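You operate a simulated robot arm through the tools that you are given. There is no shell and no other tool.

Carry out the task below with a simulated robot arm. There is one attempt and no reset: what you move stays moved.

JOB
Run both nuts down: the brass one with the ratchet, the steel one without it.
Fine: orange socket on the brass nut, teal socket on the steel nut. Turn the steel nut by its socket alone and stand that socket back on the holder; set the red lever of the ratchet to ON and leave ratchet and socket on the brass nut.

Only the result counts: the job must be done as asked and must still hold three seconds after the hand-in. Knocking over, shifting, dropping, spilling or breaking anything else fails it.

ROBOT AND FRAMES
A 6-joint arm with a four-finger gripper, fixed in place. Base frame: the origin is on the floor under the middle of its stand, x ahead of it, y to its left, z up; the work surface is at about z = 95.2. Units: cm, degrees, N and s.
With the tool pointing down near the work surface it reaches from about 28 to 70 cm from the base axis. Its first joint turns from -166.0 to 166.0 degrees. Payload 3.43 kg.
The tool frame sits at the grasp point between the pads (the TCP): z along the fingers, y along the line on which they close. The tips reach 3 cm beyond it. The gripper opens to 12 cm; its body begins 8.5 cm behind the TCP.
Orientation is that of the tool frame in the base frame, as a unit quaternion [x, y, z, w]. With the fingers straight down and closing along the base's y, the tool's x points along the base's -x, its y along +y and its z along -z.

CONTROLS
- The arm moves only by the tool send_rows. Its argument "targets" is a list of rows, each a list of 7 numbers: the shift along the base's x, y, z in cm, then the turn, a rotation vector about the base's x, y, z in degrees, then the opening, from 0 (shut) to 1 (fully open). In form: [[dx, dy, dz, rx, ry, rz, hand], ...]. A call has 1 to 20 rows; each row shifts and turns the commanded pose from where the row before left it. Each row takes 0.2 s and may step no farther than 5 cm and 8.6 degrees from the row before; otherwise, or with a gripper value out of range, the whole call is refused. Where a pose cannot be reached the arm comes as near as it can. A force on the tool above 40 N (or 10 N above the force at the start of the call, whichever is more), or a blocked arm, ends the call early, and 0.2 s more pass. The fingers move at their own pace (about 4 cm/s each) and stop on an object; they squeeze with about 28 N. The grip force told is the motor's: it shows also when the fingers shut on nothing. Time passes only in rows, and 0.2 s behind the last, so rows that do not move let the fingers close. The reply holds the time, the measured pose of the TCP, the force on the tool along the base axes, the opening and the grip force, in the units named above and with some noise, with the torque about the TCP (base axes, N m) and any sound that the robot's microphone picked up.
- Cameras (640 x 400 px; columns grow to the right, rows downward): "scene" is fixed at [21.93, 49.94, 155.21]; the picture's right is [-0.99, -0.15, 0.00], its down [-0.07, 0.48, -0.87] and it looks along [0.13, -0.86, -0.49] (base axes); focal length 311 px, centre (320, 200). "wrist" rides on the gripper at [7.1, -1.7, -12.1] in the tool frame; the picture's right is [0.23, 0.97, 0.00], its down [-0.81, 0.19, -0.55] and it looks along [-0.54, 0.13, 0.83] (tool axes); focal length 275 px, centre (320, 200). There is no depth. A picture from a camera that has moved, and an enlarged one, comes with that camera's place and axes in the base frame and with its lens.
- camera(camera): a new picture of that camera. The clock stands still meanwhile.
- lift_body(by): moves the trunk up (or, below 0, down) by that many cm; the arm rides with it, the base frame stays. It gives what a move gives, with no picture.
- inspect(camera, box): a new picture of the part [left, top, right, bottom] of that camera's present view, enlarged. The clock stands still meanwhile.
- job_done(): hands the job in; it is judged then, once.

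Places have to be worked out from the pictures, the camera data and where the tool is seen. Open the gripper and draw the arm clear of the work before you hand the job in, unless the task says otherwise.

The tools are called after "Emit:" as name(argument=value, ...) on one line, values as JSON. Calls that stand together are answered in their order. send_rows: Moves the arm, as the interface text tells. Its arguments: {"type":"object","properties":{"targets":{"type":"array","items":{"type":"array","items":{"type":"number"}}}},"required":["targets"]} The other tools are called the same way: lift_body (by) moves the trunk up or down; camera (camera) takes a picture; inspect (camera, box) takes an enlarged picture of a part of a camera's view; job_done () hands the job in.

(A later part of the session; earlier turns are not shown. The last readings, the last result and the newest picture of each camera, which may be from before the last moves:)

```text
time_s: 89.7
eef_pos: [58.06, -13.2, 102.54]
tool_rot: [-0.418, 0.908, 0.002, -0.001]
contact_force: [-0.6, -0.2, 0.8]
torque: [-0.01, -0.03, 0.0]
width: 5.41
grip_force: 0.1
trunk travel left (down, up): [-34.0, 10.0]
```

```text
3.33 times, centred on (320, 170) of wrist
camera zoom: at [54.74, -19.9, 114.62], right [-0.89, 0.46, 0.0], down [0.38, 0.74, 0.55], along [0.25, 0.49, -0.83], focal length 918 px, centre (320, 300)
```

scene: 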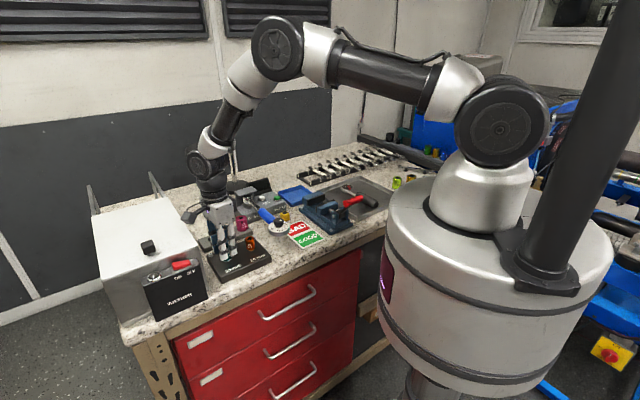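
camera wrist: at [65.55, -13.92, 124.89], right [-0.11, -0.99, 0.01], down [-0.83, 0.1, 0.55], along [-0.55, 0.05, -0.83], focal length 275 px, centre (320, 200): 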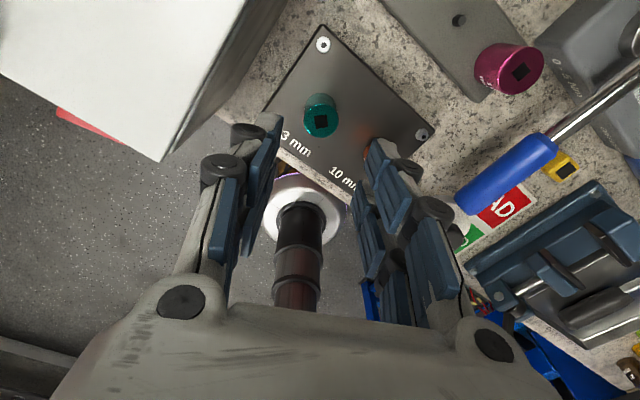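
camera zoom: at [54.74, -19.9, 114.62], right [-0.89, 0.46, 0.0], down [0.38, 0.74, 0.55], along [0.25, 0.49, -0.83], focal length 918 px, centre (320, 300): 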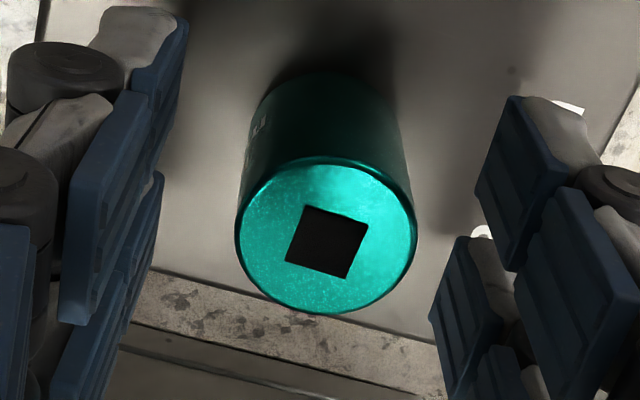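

I grip it and do another clockwise test stroke to see whether the nut still turns or the socket slips.

Emit:
send_rows(targets=[[0, 0, 0, 0, 0, 0, 0.1], [0, 0, 0, 0, 0, 0, 0.1], [0, 0, 0, 0, 0, 0, 0.1], [0, 0, 0, 0, 0, 0, 0.1], [0, 0, 0, 0, 0, 0, 0.1]])

Emit:
inspect(camera="wrist", box=[270, 110, 370, 230])

Emit:
send_rows(targets=[[0, 0, 0, 0, 0, -8, 0.1], [0, 0, 0, 0, 0, -8, 0.1], [0, 0, 0, 0, 0, -8, 0.1], [0, 0, 0, 0, 0, -8, 0.1]])

Emit:
inspect(camera="wrist", box=[270, 110, 370, 230])

```text
time_s: 90.9
eef_pos: [58.1, -13.18, 102.54]
tool_rot: [-0.418, 0.909, 0.001, -0.002]
contact_force: [-3.5, 3.3, -0.8]
torque: [0.17, 0.14, 0.0]
width: 2.66
grip_force: 28.3
trunk travel left (down, up): [-34.0, 10.0]
```

```text
3.33 times, centred on (320, 170) of wrist
camera zoom: at [54.68, -19.85, 114.63], right [-0.89, 0.46, 0.0], down [0.38, 0.74, 0.55], along [0.25, 0.49, -0.83], focal length 918 px, centre (320, 300)
```

zoom: 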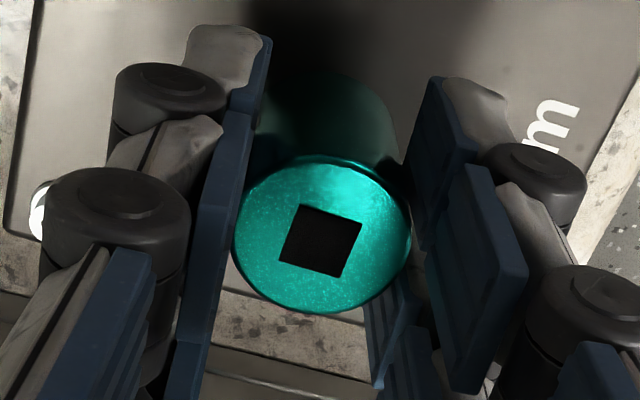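

```text
time_s: 91.9
eef_pos: [58.08, -13.18, 102.62]
tool_rot: [-0.152, 0.988, 0.001, -0.001]
contact_force: [-3.1, -1.2, -1.2]
torque: [-0.03, 0.11, 0.51]
width: 2.78
grip_force: 27.6
trunk travel left (down, up): [-34.0, 10.0]
```

```text
3.33 times, centred on (320, 170) of wrist
camera zoom: at [51.71, -17.05, 114.68], right [-0.51, 0.86, 0.0], down [0.72, 0.43, 0.55], along [0.47, 0.28, -0.83], focal length 918 px, centre (320, 300)
```

zoom: 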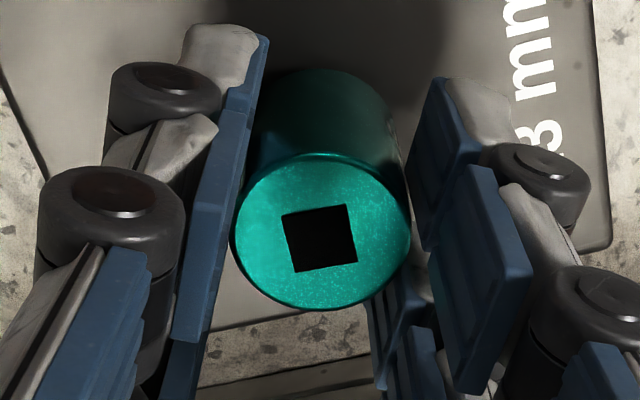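

Torque reached 0.51 N·m and the socket slipped in the pads: the steel nut is tight. I lift the socket straight up and look at the nut.

Emit:
send_rows(targets=[[0, 0, 0, 0, 0, 4, 0.1], [0, 0, 0.5, 0, 0, 0, 0.1], [0, 0, 1, 0, 0, 0, 0.1], [0, 0, 2.5, 0, 0, 0, 0.1], [0, 0, 3.5, 0, 0, 8, 0.1], [0, 0, 2, 0, 0, 8, 0.1], [0, 0, 0, 0, 0, 8, 0.1], [0, 0, 0, 0, 0, 4, 0.1]])

Emit:
inspect(camera="scene", box=[216, 236, 256, 266])

Emit:
inspect(camera="wrist", box=[300, 90, 340, 130])

Emit:
inspect(camera="scene", box=[224, 244, 244, 259])

```text
time_s: 93.7
eef_pos: [58.03, -13.14, 112.22]
tool_rot: [-0.419, 0.908, 0.002, -0.001]
contact_force: [0.2, 0.1, -1.0]
torque: [0.02, 0.03, 0.0]
width: 2.75
grip_force: 27.9
trunk travel left (down, up): [-34.0, 10.0]
```

```text
13.33 times, centred on (236, 251) of scene
camera zoom: at [21.93, 49.94, 155.21], right [-0.99, -0.15, 0.0], down [-0.07, 0.48, -0.87], along [0.13, -0.86, -0.49], focal length 4145 px, centre (1440, -480)
```

zoom: 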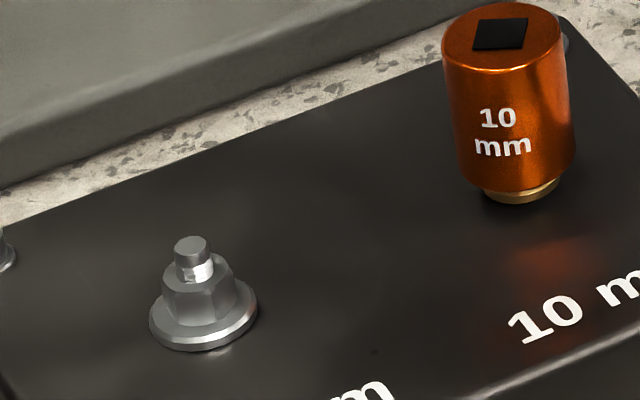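

```text
10.00 times, centred on (320, 110) of wrist
camera zoom: at [54.68, -19.8, 124.19], right [-0.89, 0.46, 0.0], down [0.38, 0.74, 0.55], along [0.25, 0.49, -0.83], focal length 2753 px, centre (320, 1100)
```

zoom: 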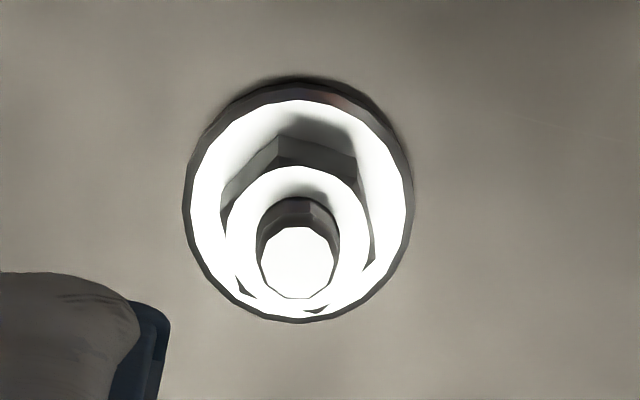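

```text
16.00 times, centred on (234, 252) of scene
camera zoom: at [21.93, 49.94, 155.21], right [-0.99, -0.15, 0.0], down [-0.07, 0.48, -0.87], along [0.13, -0.86, -0.49], focal length 4974 px, centre (1696, -624)
```

zoom: 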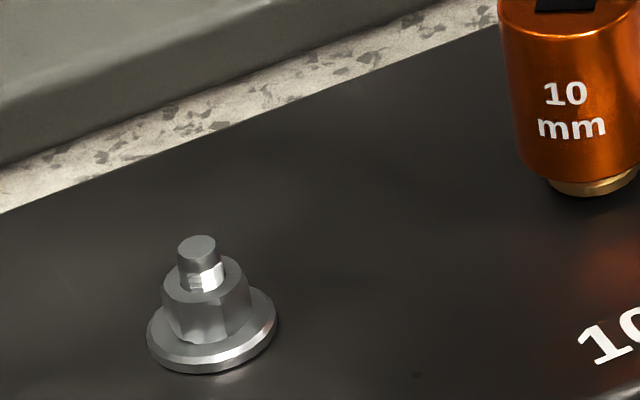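

The steel nut is down: the flange sits on the plate and more stud protrudes. To return the teal socket I need better outward reach, so I lower the trunk in two stages while keeping the hand high.

Emit:
send_rows(targets=[[0, 0, 4, 0, 0, 0, 0.1], [0, 0, 4, 0, 0, 0, 0.1], [0, 0, 2, 0, 0, 0, 0.1]])

Emit:
lift_body(by=-9)

Emit:
send_rows(targets=[[0, 0, 4, 0, 0, 0, 0.1], [0, 0, 4, 0, 0, 0, 0.1], [0, 0, 1, 0, 0, 0, 0.1]])

Emit:
lift_body(by=-9)

Emit:
camera(camera="scene")

```text
time_s: 94.5
eef_pos: [57.9, -13.22, 122.2]
tool_rot: [-0.418, 0.908, 0.001, -0.001]
contact_force: [0.6, -0.1, -0.3]
torque: [0.03, -0.05, 0.01]
width: 2.76
grip_force: 27.9
trunk travel left (down, up): [-34.0, 10.0]
```

```text
time_s: 95.7
eef_pos: [58.09, -13.07, 113.06]
tool_rot: [-0.42, 0.908, 0.001, 0.0]
contact_force: [0.4, -0.8, -1.1]
torque: [-0.04, 0.01, 0.01]
width: 2.73
grip_force: 28.2
trunk travel left (down, up): [-25.0, 19.0]
```

```text
time_s: 96.5
eef_pos: [58.06, -13.12, 122.15]
tool_rot: [-0.418, 0.908, 0.001, 0.0]
contact_force: [-0.6, -0.5, -1.2]
torque: [-0.02, 0.01, -0.01]
width: 2.72
grip_force: 27.5
trunk travel left (down, up): [-25.0, 19.0]
```

```text
time_s: 97.8
eef_pos: [58.04, -13.15, 113.03]
tool_rot: [-0.418, 0.908, 0.0, -0.001]
contact_force: [-0.3, -0.8, -1.2]
torque: [-0.02, -0.02, -0.01]
width: 2.75
grip_force: 27.6
trunk travel left (down, up): [-16.0, 28.0]
```

```text
taken
```

scene: 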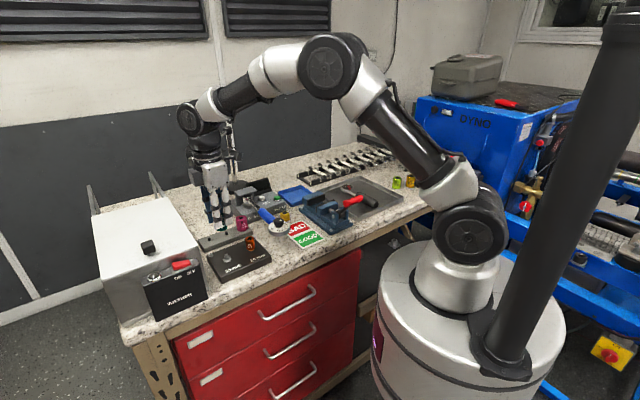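

Elbow is well up. I move out over the teal peg.

Emit:
send_rows(targets=[[3.12, -2.93, -0.5, 0, 0, 0, 0.1], [3.12, -2.93, -0.5, 0, 0, 0, 0.1], [3.12, -2.93, -0.5, 0, 0, 0, 0.1], [0, 0, 0, 0, 0, 0, 0.1], [0, 0, 0, 0, 0, 0, 0.1]])

Emit:
inspect(camera="wrist", box=[300, 90, 340, 130])

Emit:
inspect(camera="wrist", box=[270, 70, 370, 230])

```text
time_s: 99.0
eef_pos: [66.63, -21.63, 111.22]
tool_rot: [-0.419, 0.908, 0.001, -0.001]
contact_force: [-0.3, -0.4, -0.4]
torque: [-0.02, -0.07, 0.01]
width: 2.77
grip_force: 28.2
out of reach, approached as far as the arm can: row 3
trunk travel left (down, up): [-16.0, 28.0]
```

```text
10.00 times, centred on (320, 110) of wrist
camera zoom: at [63.28, -28.32, 123.32], right [-0.89, 0.46, 0.0], down [0.38, 0.74, 0.55], along [0.25, 0.49, -0.83], focal length 2753 px, centre (320, 1100)
```

zoom: 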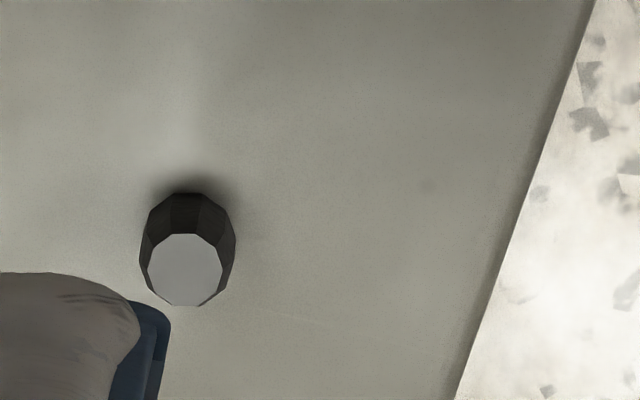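

```text
2.50 times, centred on (320, 150) of wrist
camera zoom: at [63.28, -28.32, 123.32], right [-0.89, 0.46, 0.0], down [0.38, 0.74, 0.55], along [0.25, 0.49, -0.83], focal length 688 px, centre (320, 325)
```

zoom: 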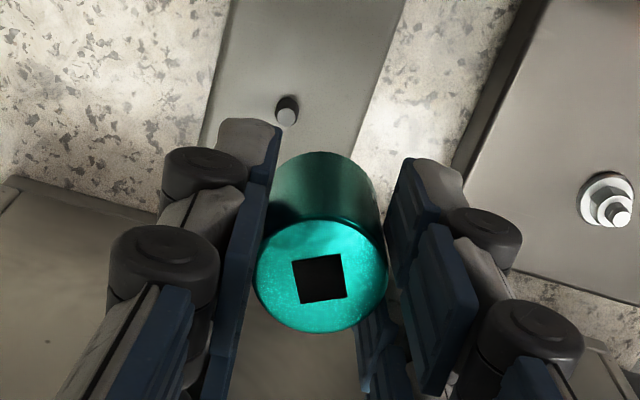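

Vertical reach ends just short here, so I tilt the tool 4° outward (wrist inward) and then line up over the peg at (67.86, -22.0).

Emit:
send_rows(targets=[[0, 0, -0.5, -1.24, -3.8, 0, 0.1], [0.4, -0.03, -1, 0, 0, 0, 0.1], [0.42, -0.04, -1.5, 0, 0, 0, 0.1], [0, 0, -1.5, 0, 0, 0, 0.1], [0, 0, 0, 0, 0, 0, 0.1]])

Emit:
inspect(camera="scene", box=[195, 205, 235, 240])

Emit:
inspect(camera="wrist", box=[270, 90, 370, 230])

```text
time_s: 100.2
eef_pos: [67.54, -21.75, 106.94]
tool_rot: [-0.418, 0.908, -0.023, 0.025]
contact_force: [0.9, 0.2, -0.5]
torque: [-0.01, 0.04, 0.03]
width: 2.75
grip_force: 28.1
trunk travel left (down, up): [-16.0, 28.0]
```

```text
11.43 times, centred on (215, 222) of scene
camera zoom: at [21.93, 49.94, 155.21], right [-0.99, -0.15, 0.0], down [-0.07, 0.48, -0.87], along [0.13, -0.86, -0.49], focal length 3553 px, centre (1520, -57)
```

zoom: 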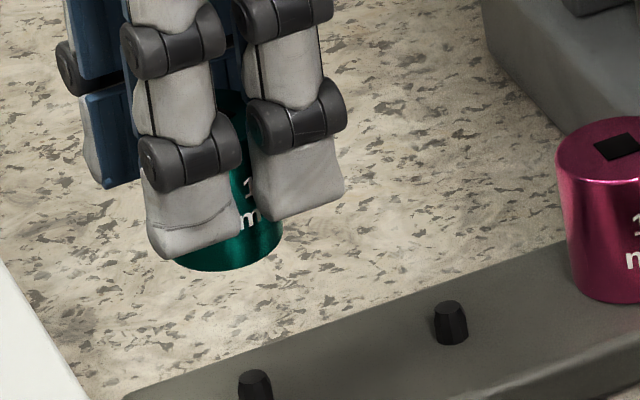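

```text
2.86 times, centred on (320, 160) of wrist
camera zoom: at [63.33, -28.16, 118.9], right [-0.89, 0.46, -0.07], down [0.34, 0.75, 0.56], along [0.31, 0.47, -0.83], focal length 786 px, centre (320, 314)
```

zoom: 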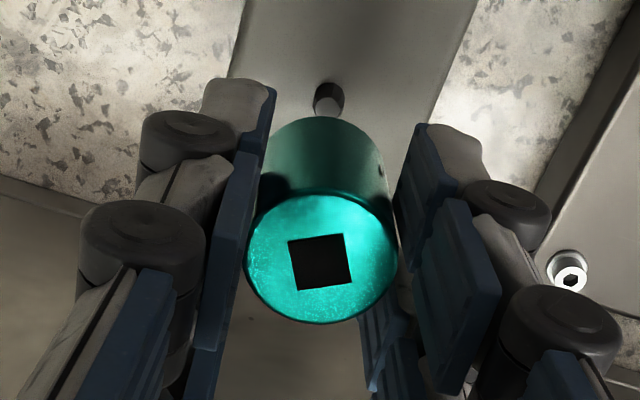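

I zoom onto the peg for an exact reading in this tilted pose.

Emit:
inspect(camera="wrist", box=[305, 105, 345, 135])

Emit:
inspect(camera="scene", box=[200, 215, 232, 245])

```text
13.33 times, centred on (325, 120) of wrist
camera zoom: at [63.33, -28.16, 118.9], right [-0.89, 0.46, -0.07], down [0.34, 0.75, 0.56], along [0.31, 0.47, -0.83], focal length 3670 px, centre (253, 1267)
```

zoom: 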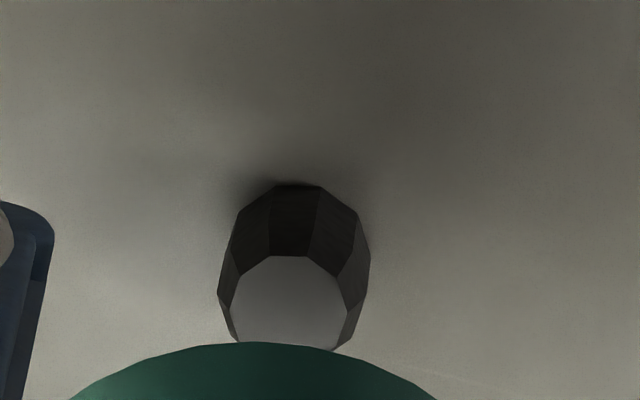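

```text
13.33 times, centred on (216, 230) of scene
camera zoom: at [21.93, 49.94, 155.21], right [-0.99, -0.15, 0.0], down [-0.07, 0.48, -0.87], along [0.13, -0.86, -0.49], focal length 4145 px, centre (1707, -200)
```

zoom: 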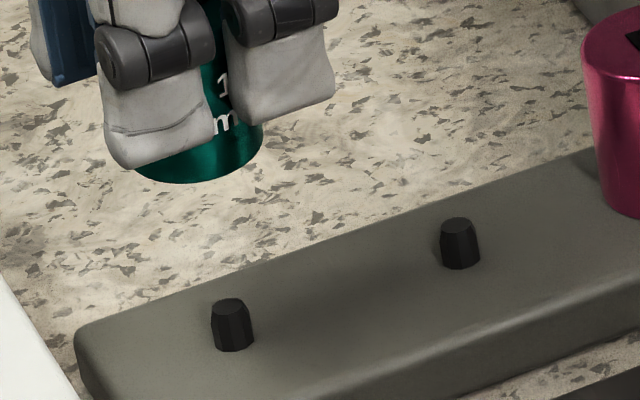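

Peg centre ≈ (67.8, -22.02); predicted socket bottom there after descent ≈ (67.83, -22.01). I go down to just above the peg and check.

Emit:
send_rows(targets=[[0, 0, -1.5, 0, 0, 0, 0.1], [0, 0, -1.2, 0, 0, 0, 0.1], [0, 0, -0.8, 0, 0, 0, 0.1], [0, 0, 0, 0, 0, 0, 0.1]])

Emit:
inspect(camera="scene", box=[200, 215, 232, 245])

```text
time_s: 101.2
eef_pos: [67.43, -21.68, 103.46]
tool_rot: [-0.417, 0.908, -0.023, 0.025]
contact_force: [0.0, -0.1, -1.2]
torque: [0.02, 0.0, -0.03]
width: 2.72
grip_force: 28.4
trunk travel left (down, up): [-16.0, 28.0]
```

```text
13.33 times, centred on (216, 230) of scene
camera zoom: at [21.93, 49.94, 155.21], right [-0.99, -0.15, 0.0], down [-0.07, 0.48, -0.87], along [0.13, -0.86, -0.49], focal length 4145 px, centre (1707, -200)
```

zoom: 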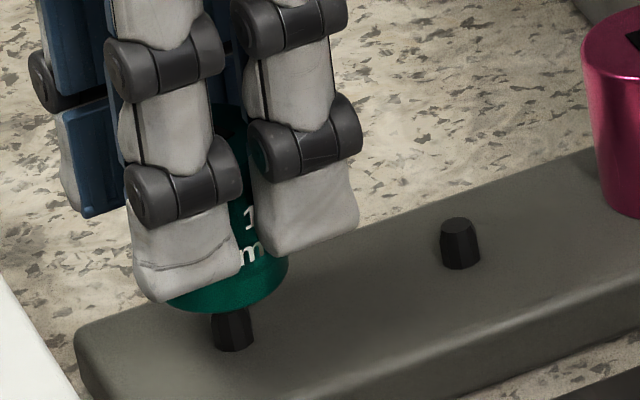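

Aligned with the peg within ~0.1 cm. I lower onto the holder in small steps.

Emit:
send_rows(targets=[[0, 0, -0.4, 0, 0, 0, 0.1], [0, 0, -0.4, 0, 0, 0, 0.1], [0, 0, -0.3, 0, 0, 0, 0.1], [0, 0, 0, 0, 0, 0, 0.1]])

Emit:
inspect(camera="scene", box=[200, 215, 232, 245])

```text
time_s: 102.2
eef_pos: [67.49, -21.6, 102.22]
tool_rot: [-0.419, 0.907, -0.023, 0.026]
contact_force: [0.5, 0.1, -1.0]
torque: [0.0, 0.02, 0.0]
width: 2.73
grip_force: 28.2
trunk travel left (down, up): [-16.0, 28.0]
```

```text
13.33 times, centred on (216, 230) of scene
camera zoom: at [21.93, 49.94, 155.21], right [-0.99, -0.15, 0.0], down [-0.07, 0.48, -0.87], along [0.13, -0.86, -0.49], focal length 4145 px, centre (1707, -200)
```

zoom: 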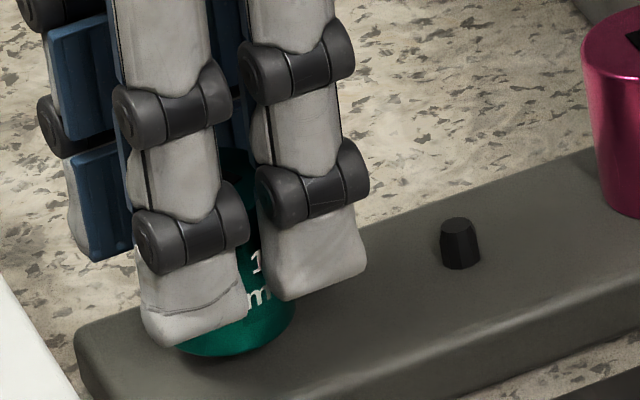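

It slid over the peg without force. A little further down until it touches.

Emit:
send_rows(targets=[[0, 0, -0.2, 0, 0, 0, 0.1], [0, 0, -0.2, 0, 0, 0, 0.1], [0, 0, 0, 0, 0, 0, 0.1]])

Emit:
inspect(camera="scene", box=[200, 215, 232, 245])

```text
time_s: 103.0
eef_pos: [67.39, -21.71, 101.97]
tool_rot: [-0.419, 0.908, -0.023, 0.025]
contact_force: [-0.7, 0.2, -1.0]
torque: [0.02, 0.02, 0.02]
width: 2.74
grip_force: 27.8
trunk travel left (down, up): [-16.0, 28.0]
```

```text
13.33 times, centred on (216, 230) of scene
camera zoom: at [21.93, 49.94, 155.21], right [-0.99, -0.15, 0.0], down [-0.07, 0.48, -0.87], along [0.13, -0.86, -0.49], focal length 4145 px, centre (1707, -200)
```

zoom: 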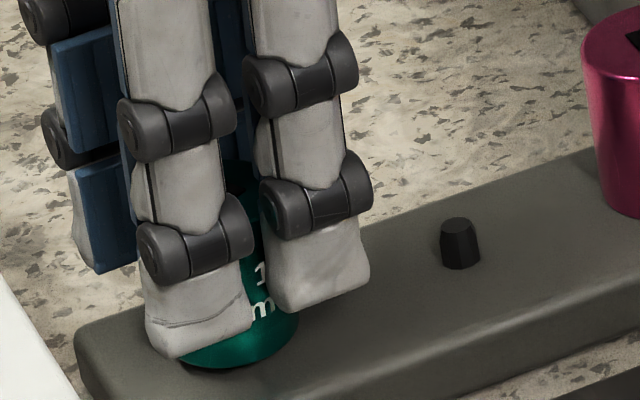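

Emit:
send_rows(targets=[[0, 0, -0.15, 0, 0, 0, 0.1], [0, 0, -0.15, 0, 0, 0, 0.1], [0, 0, 0, 0, 0, 0, 0.1]])

```text
time_s: 103.8
eef_pos: [67.45, -21.71, 101.66]
tool_rot: [-0.418, 0.908, -0.024, 0.025]
contact_force: [0.3, 0.1, -0.7]
torque: [0.01, 0.02, -0.03]
width: 2.76
grip_force: 28.2
trunk travel left (down, up): [-16.0, 28.0]
```

Emit:
send_rows(targets=[[0, 0, -0.12, 0, 0, 0, 0.1], [0, 0, -0.12, 0, 0, 0, 0.1], [0, 0, 0, 0, 0, 0, 0.1]])

Emit:
inspect(camera="scene", box=[200, 215, 232, 245])

```text
time_s: 104.6
eef_pos: [67.47, -21.7, 101.56]
tool_rot: [-0.418, 0.908, -0.025, 0.026]
contact_force: [-1.6, 0.2, 9.7]
torque: [0.03, 0.21, -0.02]
width: 2.75
grip_force: 27.7
trunk travel left (down, up): [-16.0, 28.0]
```

```text
13.33 times, centred on (216, 230) of scene
camera zoom: at [21.93, 49.94, 155.21], right [-0.99, -0.15, 0.0], down [-0.07, 0.48, -0.87], along [0.13, -0.86, -0.49], focal length 4145 px, centre (1707, -200)
```

zoom: 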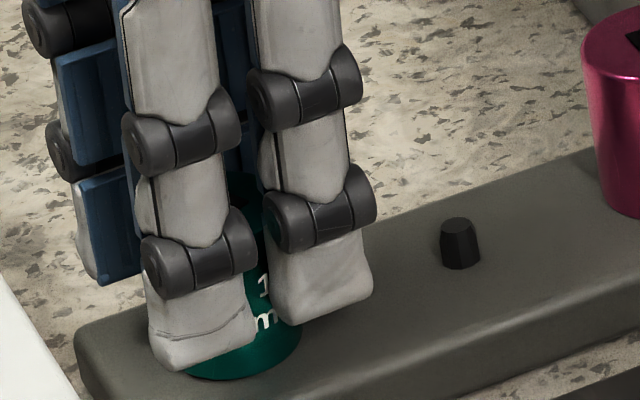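

Seated with 9.7 N. I ease up slightly and open the gripper.

Emit:
send_rows(targets=[[0, 0, 0.12, 0, 0, 0, 0.1], [0, 0, 0, 0, 0, 0, 0.26], [0, 0, 0, 0, 0, 0, 0.3], [0, 0, 0, 0, 0, 0, 0.4], [0, 0, 0, 0, 0, 0, 0.45], [0, 0, 0, 0, 0, 0, 0.45]])

Emit:
inspect(camera="wrist", box=[260, 100, 380, 240])

Emit:
inspect(camera="scene", box=[195, 210, 235, 245])

```text
time_s: 106.0
eef_pos: [67.49, -21.69, 101.4]
tool_rot: [-0.418, 0.908, -0.024, 0.024]
contact_force: [0.1, 0.1, 0.8]
torque: [0.04, 0.01, 0.0]
width: 5.41
grip_force: 0.0
trunk travel left (down, up): [-16.0, 28.0]
```

```text
2.86 times, centred on (320, 170) of wrist
camera zoom: at [63.31, -28.02, 113.43], right [-0.89, 0.46, -0.07], down [0.34, 0.75, 0.56], along [0.31, 0.47, -0.83], focal length 786 px, centre (320, 286)
```

zoom: 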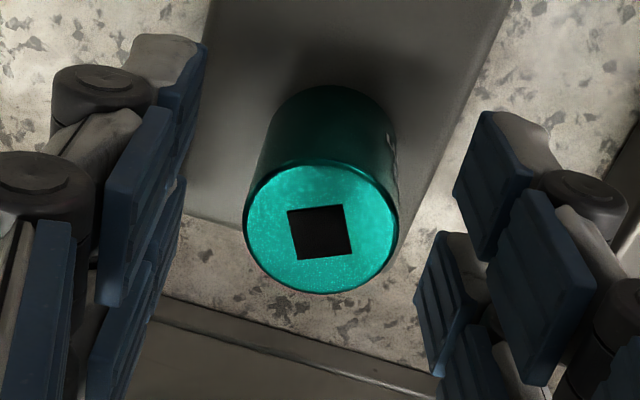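

```text
11.43 times, centred on (215, 228) of scene
camera zoom: at [21.93, 49.94, 155.21], right [-0.99, -0.15, 0.0], down [-0.07, 0.48, -0.87], along [0.13, -0.86, -0.49], focal length 3553 px, centre (1520, -114)
```

zoom: 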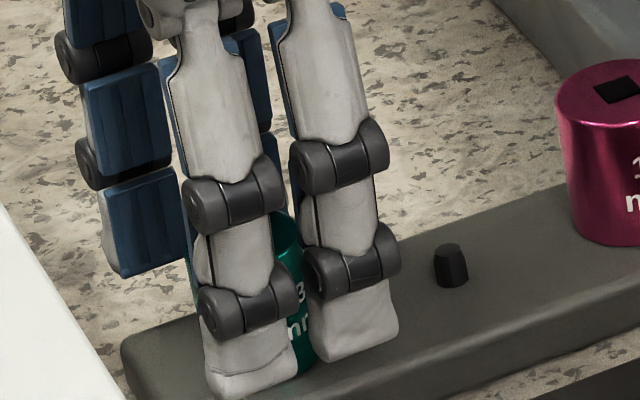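

The teal socket stands on the holder. I rise, retreat inward and remove the tilt.

Emit:
send_rows(targets=[[0, 0, 1.5, 0, 0, 0, 0.45], [0, 0, 2, 0, 0, 0, 0.45], [-0.3, 0.1, 2.5, 0, 0, 0, 0.45], [-2.5, 1.0, 1.5, 0, 0, 0, 0.45], [-3.5, 1.5, 1, 1.24, 3.8, 0, 0.45], [0, 0, 0, 0, 0, 0, 0.45]])

Emit:
camera(camera="scene")

Emit:
inspect(camera="scene", box=[190, 205, 280, 265])

```text
time_s: 107.4
eef_pos: [61.13, -19.14, 110.06]
tool_rot: [-0.419, 0.908, 0.001, -0.001]
contact_force: [-0.2, -0.7, -0.4]
torque: [0.02, 0.02, 0.03]
width: 5.39
grip_force: 0.1
trunk travel left (down, up): [-16.0, 28.0]
```

```text
taken
```

scene: 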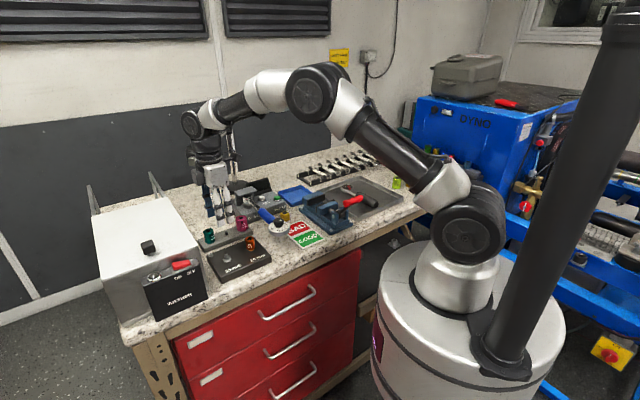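

```text
6.67 times, centred on (235, 235) of scene
camera zoom: at [21.93, 49.94, 155.21], right [-0.99, -0.15, 0.0], down [-0.07, 0.48, -0.87], along [0.13, -0.86, -0.49], focal length 2072 px, centre (887, -33)
```

zoom: 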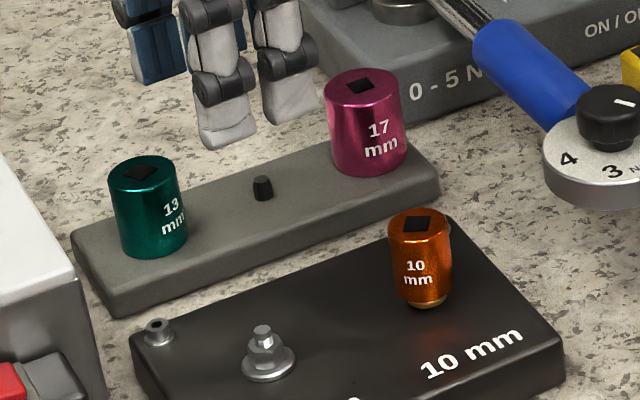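

Teal is back on the holder. Now I travel high to the tray with the gripper turned to straddle the ratchet handle.

Emit:
send_rows(targets=[[0, 0, 4.5, 0, 0, 0, 0.6], [0, 0, 4.5, 0, 0, 0, 0.6], [-3.18, -3.16, 0.5, 0, 0, -7.9, 0.6], [-3.18, -3.16, 0, 0, 0, -7.9, 0.6], [-3.18, -3.16, 0, 0, 0, -7.9, 0.6], [-3.18, -3.16, 0, 0, 0, -7.9, 0.6], [-3.18, -3.16, 0, 0, 0, -7.9, 0.6], [-3.18, -3.16, 0, 0, 0, -7.9, 0.6], [-3.18, -3.16, 0, 0, 0, -7.9, 0.6], [-3.18, -3.16, 0, 0, 0, -7.9, 0.6], [-3.18, -3.16, 0, 0, 0, -7.9, 0.6], [-3.18, -3.16, 0, 0, 0, -7.9, 0.6], [-3.18, -3.16, 0, 0, 0, -7.9, 0.6], [-3.18, -3.16, 0, 0, 0, -7.9, 0.6], [0, 0, -3, 0, 0, 0, 0.6], [0, 0, 0, 0, 0, 0, 0.6]])

Emit:
camera(camera="wrist")

Emit:
inspect(camera="wrist", box=[250, 0, 410, 240])

```text
time_s: 110.8
eef_pos: [22.96, -57.07, 116.48]
tool_rot: [0.386, 0.922, 0.001, 0.0]
contact_force: [-0.2, -0.3, -0.8]
torque: [-0.02, 0.02, 0.01]
width: 7.2
grip_force: 0.1
trunk travel left (down, up): [-16.0, 28.0]
```

```text
taken
camera wrist: at [16.69, -53.29, 128.59], right [0.53, 0.85, 0.0], down [0.71, -0.44, 0.55], along [0.47, -0.29, -0.83], focal length 275 px, centre (320, 200)
```

wrist: 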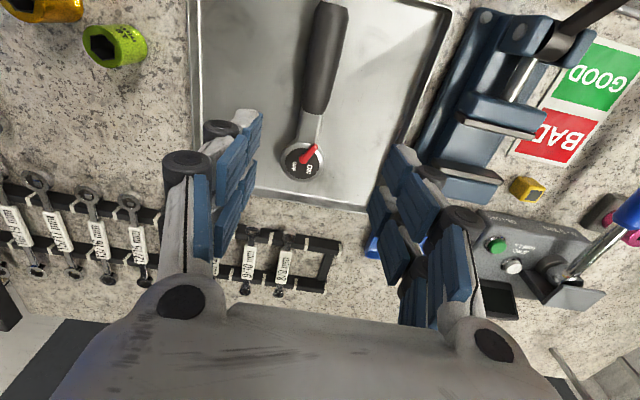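

```text
1.67 times, centred on (330, 120) of wrist
camera zoom: at [16.69, -53.29, 128.59], right [0.53, 0.85, 0.0], down [0.71, -0.44, 0.55], along [0.47, -0.29, -0.83], focal length 459 px, centre (303, 333)
```

zoom: 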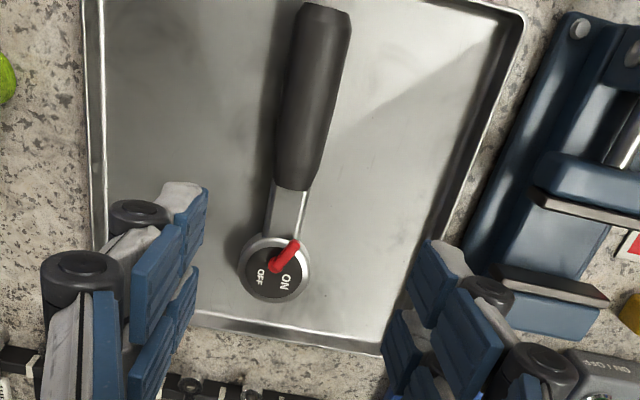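

Lever is still ON; head ≈ (28.2, -62.7), handle pointing at 135°. I position over the handle 8 cm from the head and descend with the fingers straddling it.

Emit:
send_rows(targets=[[-0.62, 0.11, -4, 0, 0, 0, 0.55], [0, 0, -4.5, 0, 0, 0, 0.5], [0, 0, -4, 0, 0, 0, 0.45], [0, 0, -2.5, 0, 0, 0, 0.45], [0, 0, 0, 0, 0, 0, 0.45]])

Emit:
inspect(camera="wrist", box=[200, 40, 440, 260])

Emit:
inspect(camera="scene", box=[330, 160, 400, 210])

```text
time_s: 112.0
eef_pos: [22.48, -57.02, 101.39]
tool_rot: [0.385, 0.923, 0.001, 0.0]
contact_force: [0.7, 0.4, 1.1]
torque: [-0.03, -0.04, 0.02]
width: 5.42
grip_force: 0.0
trunk travel left (down, up): [-16.0, 28.0]
```

```text
1.82 times, centred on (320, 150) of wrist
camera zoom: at [16.22, -53.24, 113.46], right [0.53, 0.85, 0.0], down [0.71, -0.44, 0.55], along [0.47, -0.29, -0.83], focal length 500 px, centre (320, 291)
```

zoom: 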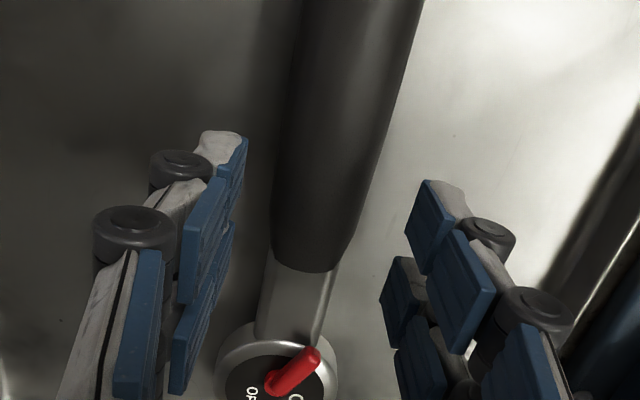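

```text
8.00 times, centred on (365, 185) of scene
camera zoom: at [21.93, 49.94, 155.21], right [-0.99, -0.15, 0.0], down [-0.07, 0.48, -0.87], along [0.13, -0.86, -0.49], focal length 2487 px, centre (-40, 320)
```

zoom: 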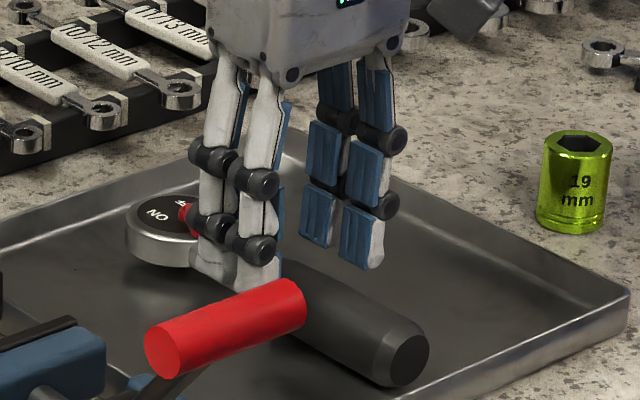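

The handle is between the fingers, 0.28 cm to the left. I correct and lower to z ≈ 98.9, then close.

Emit:
send_rows(targets=[[-0.14, -0.22, -1.2, 0, 0, 0, 0.45], [0, 0, -1.2, 0, 0, 0, 0.45], [0, 0, 0, 0, 0, 0, 0.45]])

Emit:
send_rows(targets=[[0, 0, 0, 0, 0, 0, 0.1], [0, 0, 0, 0, 0, 0, 0.1], [0, 0, 0, 0, 0, 0, 0.1], [0, 0, 0, 0, 0, 0, 0.1], [0, 0, 0, 0, 0, 0, 0.1]])

Emit:
inspect(camera="wrist", box=[200, 40, 440, 260])

Emit:
inspect(camera="scene", box=[330, 160, 400, 210])

```text
time_s: 112.8
eef_pos: [22.24, -57.28, 99.12]
tool_rot: [0.385, 0.923, 0.001, -0.001]
contact_force: [-1.1, 0.0, -0.2]
torque: [-0.02, -0.01, 0.04]
width: 5.4
grip_force: 0.0
trunk travel left (down, up): [-16.0, 28.0]
```

```text
time_s: 114.0
eef_pos: [22.22, -57.18, 99.09]
tool_rot: [0.385, 0.923, 0.001, -0.001]
contact_force: [1.9, 1.7, 0.0]
torque: [0.08, 0.0, -0.03]
width: 3.15
grip_force: 28.2
trunk travel left (down, up): [-16.0, 28.0]
```

```text
1.82 times, centred on (320, 150) of wrist
camera zoom: at [16.01, -53.41, 111.23], right [0.53, 0.85, 0.0], down [0.71, -0.44, 0.55], along [0.47, -0.29, -0.83], focal length 500 px, centre (320, 291)
```

zoom: 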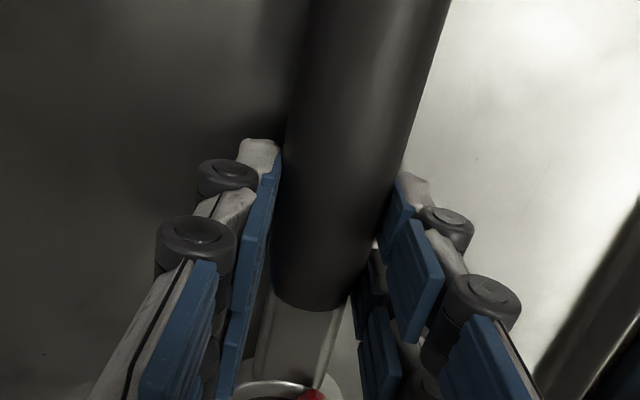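

```text
8.00 times, centred on (365, 185) of scene
camera zoom: at [21.93, 49.94, 155.21], right [-0.99, -0.15, 0.0], down [-0.07, 0.48, -0.87], along [0.13, -0.86, -0.49], focal length 2487 px, centre (-40, 320)
```

zoom: 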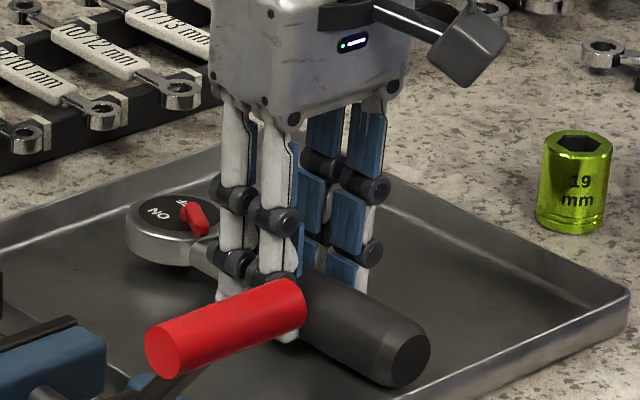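

The handle is gripped (3.15 cm, 28 N). I lift slowly and look for droop.

Emit:
send_rows(targets=[[0, 0, 0.5, 0, 0, 0, 0.1], [0, 0, 1.5, 0, 0, 0, 0.1], [0, 0, 3, 0, 0, 0, 0.1], [0, 0, 3, 0, 0, 0, 0.1], [0, 0, 0, 0, 0, 0, 0.1]])

Emit:
inspect(camera="scene", box=[320, 140, 400, 200])

Emit:
camera(camera="wrist")

```text
time_s: 115.2
eef_pos: [22.43, -57.18, 107.11]
tool_rot: [0.384, 0.923, 0.002, -0.001]
contact_force: [0.2, 0.7, -3.6]
torque: [0.01, 0.02, -0.01]
width: 3.17
grip_force: 28.5
trunk travel left (down, up): [-16.0, 28.0]
```

```text
6.67 times, centred on (360, 170) of scene
camera zoom: at [21.93, 49.94, 155.21], right [-0.99, -0.15, 0.0], down [-0.07, 0.48, -0.87], along [0.13, -0.86, -0.49], focal length 2072 px, centre (53, 400)
```

zoom: 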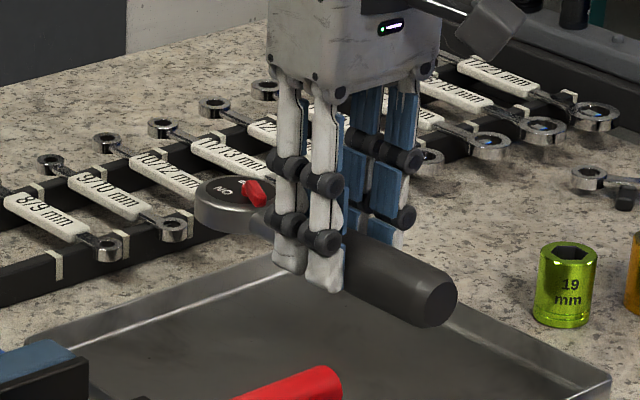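

```text
taken
camera wrist: at [16.1, -53.47, 119.22], right [0.53, 0.85, 0.0], down [0.71, -0.44, 0.55], along [0.47, -0.29, -0.83], focal length 275 px, centre (320, 200)
```

wrist: 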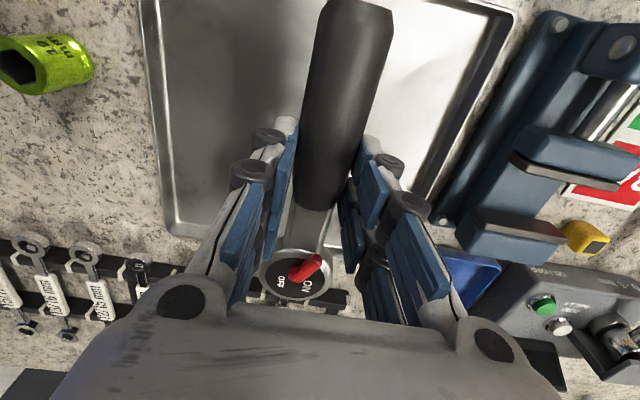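

No visible droop (about 0.35 kg). I zoom on the head in the hand to measure its position relative to the TCP.

Emit:
inspect(camera="wrist", box=[250, 230, 350, 310])

Emit:
inspect(camera="scene", box=[335, 155, 395, 195])

```text
5.00 times, centred on (300, 270) of wrist
camera zoom: at [16.1, -53.47, 119.22], right [0.53, 0.85, 0.0], down [0.71, -0.44, 0.55], along [0.47, -0.29, -0.83], focal length 1376 px, centre (420, -150)
```

zoom: 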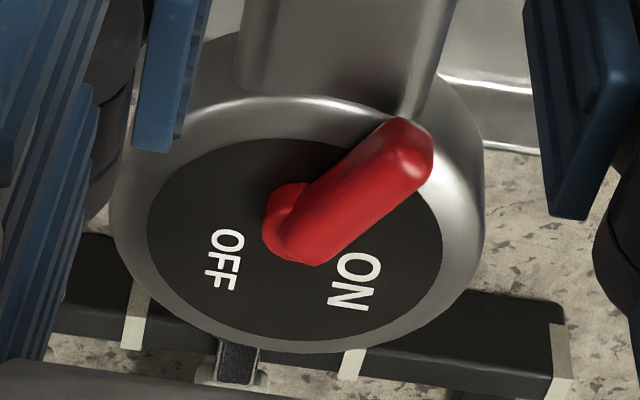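

```text
10.00 times, centred on (365, 175) of scene
camera zoom: at [21.93, 49.94, 155.21], right [-0.99, -0.15, 0.0], down [-0.07, 0.48, -0.87], along [0.13, -0.86, -0.49], focal length 3109 px, centre (-130, 450)
```

zoom: 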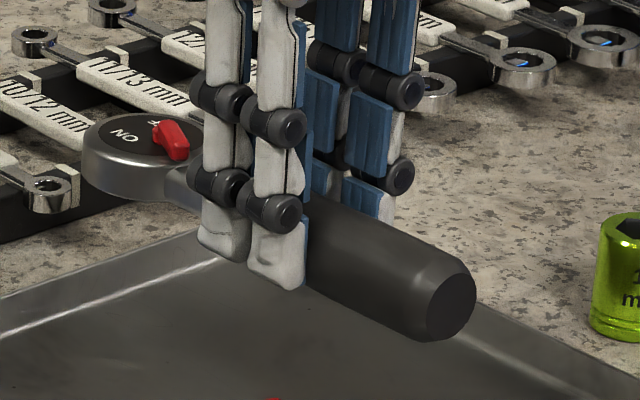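

Head is 8.14 cm from the TCP, level within ~1.5°. I carry the ratchet high to the brass nut, aiming for a handle angle of about 120° so that I can search clockwise for the square.

Emit:
send_rows(targets=[[0, 0, 4.5, 0, 0, 0, 0.1], [0, 0, 4.5, 0, 0, 0, 0.1], [0, 0, 3.5, 0, 0, 0, 0.1], [2.2, 3.8, 0, 0, 0, -1.2, 0.1], [2.2, 3.8, 0, 0, 0, -1.2, 0.1], [2.2, 3.8, 0, 0, 0, -1.2, 0.1], [2.2, 3.8, 0, 0, 0, -1.2, 0.1], [2.2, 3.8, 0, 0, 0, -1.2, 0.1], [2.2, 3.8, 0, 0, 0, -1.2, 0.1], [2.2, 3.8, 0, 0, 0, -1.2, 0.1], [2.2, 3.8, 0, 0, 0, -1.2, 0.1], [2.2, 3.8, 0, 0, 0, -1.2, 0.1], [2.2, 3.8, 0, 0, 0, -1.2, 0.1], [2.2, 3.8, 0, 0, 0, -1.3, 0.1], [2.2, 3.8, 0, 0, 0, -1.3, 0.1], [0, 0, 0, 0, 0, 0, 0.1]])

Emit:
camera(camera="wrist")

Emit:
camera(camera="scene")

```text
time_s: 118.6
eef_pos: [48.9, -11.61, 119.66]
tool_rot: [0.5, 0.866, 0.0, -0.001]
contact_force: [-0.1, 0.3, -3.9]
torque: [0.05, -0.03, 0.01]
width: 3.15
grip_force: 28.4
trunk travel left (down, up): [-16.0, 28.0]
```

```text
taken
camera wrist: at [43.8, -6.32, 131.67], right [0.73, 0.69, 0.0], down [0.57, -0.61, 0.55], along [0.38, -0.4, -0.83], focal length 275 px, centre (320, 200)
```

wrist: 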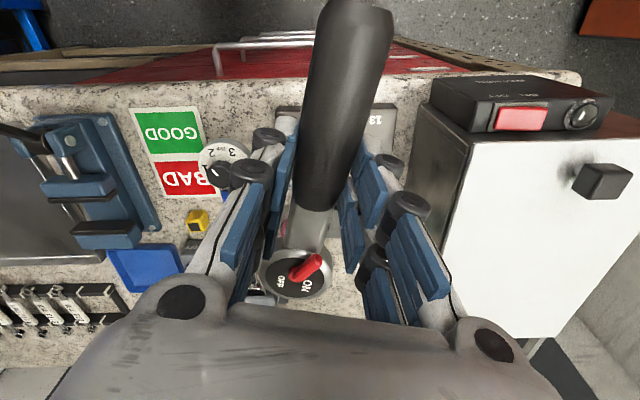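

```text
taken
```

scene: 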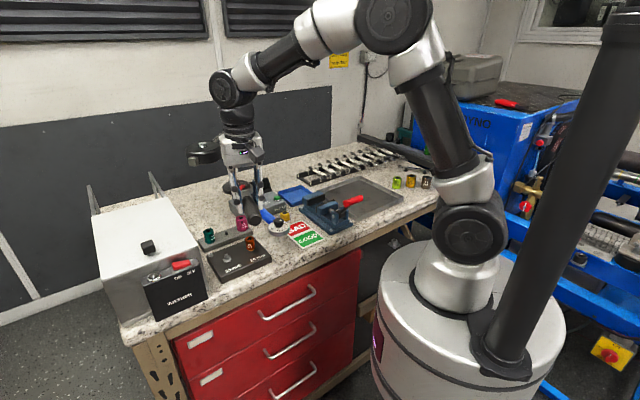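

Head should be at (53.0, -18.6), right over the orange socket. I descend to just above it and check from the scene camera.

Emit:
send_rows(targets=[[-0.04, 0.02, -4, 0, 0, 0, 0.1], [0, 0, -4, 0, 0, 0, 0.1], [0, 0, -3, 0, 0, 0, 0.1], [0, 0, 0, 0, 0, 0, 0.1]])

Emit:
inspect(camera="scene", box=[220, 200, 290, 255])

Emit:
inspect(camera="wrist", box=[240, 220, 360, 310])

```text
time_s: 119.6
eef_pos: [48.64, -11.6, 108.63]
tool_rot: [0.499, 0.867, 0.001, -0.001]
contact_force: [-0.9, -0.3, -4.2]
torque: [0.03, 0.04, -0.02]
width: 3.17
grip_force: 27.9
trunk travel left (down, up): [-16.0, 28.0]
```

```text
7.27 times, centred on (255, 228) of scene
camera zoom: at [21.93, 49.94, 155.21], right [-0.99, -0.15, 0.0], down [-0.07, 0.48, -0.87], along [0.13, -0.86, -0.49], focal length 2261 px, centre (793, 0)
```

zoom: 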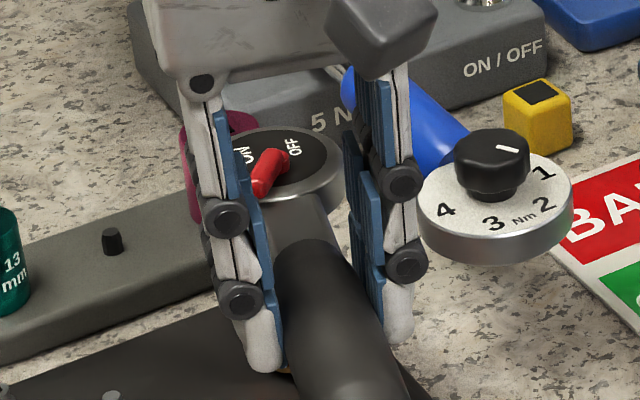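

```text
4.44 times, centred on (300, 265) of wrist
camera zoom: at [43.48, -6.36, 120.64], right [0.73, 0.69, 0.0], down [0.57, -0.61, 0.55], along [0.38, -0.4, -0.83], focal length 1224 px, centre (409, -89)
```

zoom: 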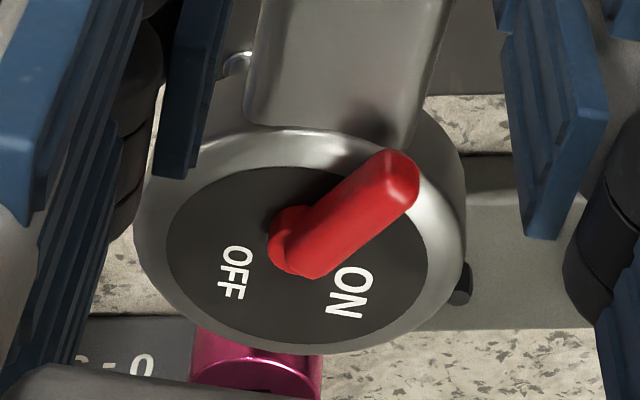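

The handle hides the socket from the scene camera at this angle. I swing to a handle angle of ~104° (near the predicted alignment with the socket's square) and look again.

Emit:
send_rows(targets=[[1.18, 0.47, 0, 0, 0, -8, 0.1], [1.18, 0.47, 0, 0, 0, -8, 0.1], [0, 0, 0, 0, 0, 0, 0.1]])

Emit:
inspect(camera="scene", box=[225, 205, 285, 255])

Emit:
inspect(camera="wrist", box=[240, 220, 360, 310])

```text
time_s: 120.4
eef_pos: [50.98, -10.6, 108.49]
tool_rot: [0.615, 0.788, 0.001, 0.001]
contact_force: [-0.3, 0.5, -3.5]
torque: [0.09, 0.0, 0.0]
width: 3.13
grip_force: 28.6
trunk travel left (down, up): [-16.0, 28.0]
```

```text
8.00 times, centred on (255, 230) of scene
camera zoom: at [21.93, 49.94, 155.21], right [-0.99, -0.15, 0.0], down [-0.07, 0.48, -0.87], along [0.13, -0.86, -0.49], focal length 2487 px, centre (840, -40)
```

zoom: 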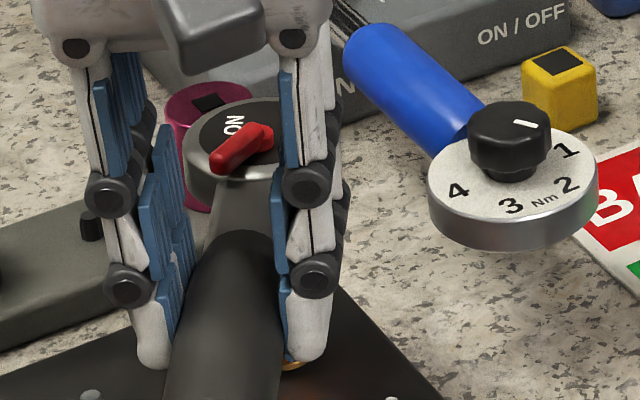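

```text
4.44 times, centred on (300, 265) of wrist
camera zoom: at [47.54, -4.3, 120.65], right [0.89, 0.46, 0.0], down [0.38, -0.74, 0.55], along [0.26, -0.49, -0.83], focal length 1224 px, centre (409, -89)
```

zoom: 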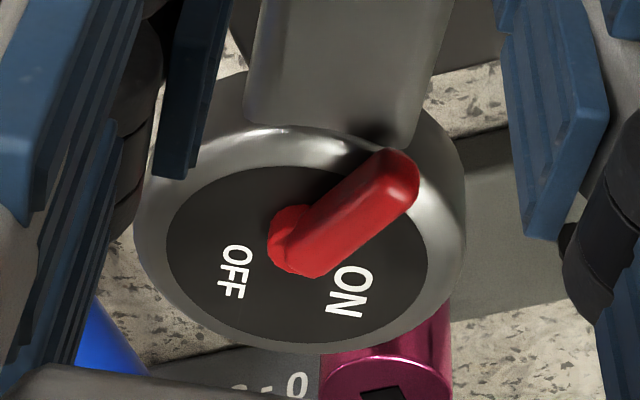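

Head is centred over the socket within 0.1 cm by calculation. I lower gently looking for contact.

Emit:
send_rows(targets=[[-0.06, 0.04, -1.2, 0, 0, 0, 0.1], [0, 0, -0.8, 0, 0, 0, 0.1], [0, 0, -0.4, 0, 0, 0, 0.1], [0, 0, 0, 0, 0, 0, 0.1]])

Emit:
inspect(camera="scene", box=[235, 215, 275, 250])

```text
time_s: 121.4
eef_pos: [50.77, -10.62, 106.04]
tool_rot: [0.615, 0.789, 0.001, 0.0]
contact_force: [-0.8, -0.1, -2.9]
torque: [0.04, 0.05, -0.01]
width: 3.15
grip_force: 27.8
trunk travel left (down, up): [-16.0, 28.0]
```

```text
11.43 times, centred on (255, 232) of scene
camera zoom: at [21.93, 49.94, 155.21], right [-0.99, -0.15, 0.0], down [-0.07, 0.48, -0.87], along [0.13, -0.86, -0.49], focal length 3553 px, centre (1063, -171)
```

zoom: 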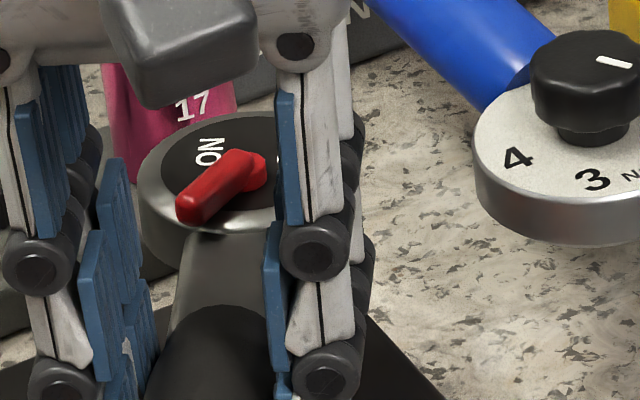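

Emit:
send_rows(targets=[[0, 0, -0.2, 0, 0, 0, 0.1], [0, 0, -0.2, 0, 0, 0, 0.1], [0, 0, 0, 0, 0, 0, 0.1]])

```text
time_s: 122.2
eef_pos: [50.9, -10.61, 105.78]
tool_rot: [0.615, 0.789, 0.001, 0.0]
contact_force: [-0.5, 0.2, -3.8]
torque: [0.04, 0.01, -0.03]
width: 3.15
grip_force: 27.9
trunk travel left (down, up): [-16.0, 28.0]
```

No contact yet; I go on in small steps.

Emit:
send_rows(targets=[[0, 0, -0.15, 0, 0, 0, 0.1], [0, 0, -0.15, 0, 0, 0, 0.1], [0, 0, 0, 0, 0, 0, 0.1]])

```text
time_s: 123.0
eef_pos: [50.96, -10.55, 105.3]
tool_rot: [0.615, 0.788, 0.001, 0.0]
contact_force: [-0.1, 0.0, -4.0]
torque: [0.07, 0.01, 0.01]
width: 3.14
grip_force: 28.0
trunk travel left (down, up): [-16.0, 28.0]
```

Emit:
send_rows(targets=[[0, 0, -0.15, 0, 0, 0, 0.1], [0, 0, -0.15, 0, 0, 0, 0.1], [0, 0, 0, 0, 0, 0, 0.1]])

Emit:
inspect(camera="scene", box=[235, 220, 275, 255])

```text
time_s: 123.8
eef_pos: [50.92, -10.47, 105.13]
tool_rot: [0.615, 0.789, 0.001, 0.0]
contact_force: [0.0, -0.8, -3.6]
torque: [0.05, 0.02, 0.0]
width: 3.15
grip_force: 27.9
trunk travel left (down, up): [-16.0, 28.0]
```

```text
11.43 times, centred on (255, 238) of scene
camera zoom: at [21.93, 49.94, 155.21], right [-0.99, -0.15, 0.0], down [-0.07, 0.48, -0.87], along [0.13, -0.86, -0.49], focal length 3553 px, centre (1063, -229)
```

zoom: 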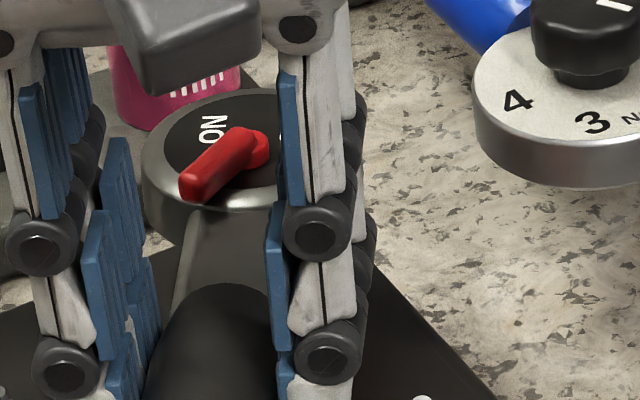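

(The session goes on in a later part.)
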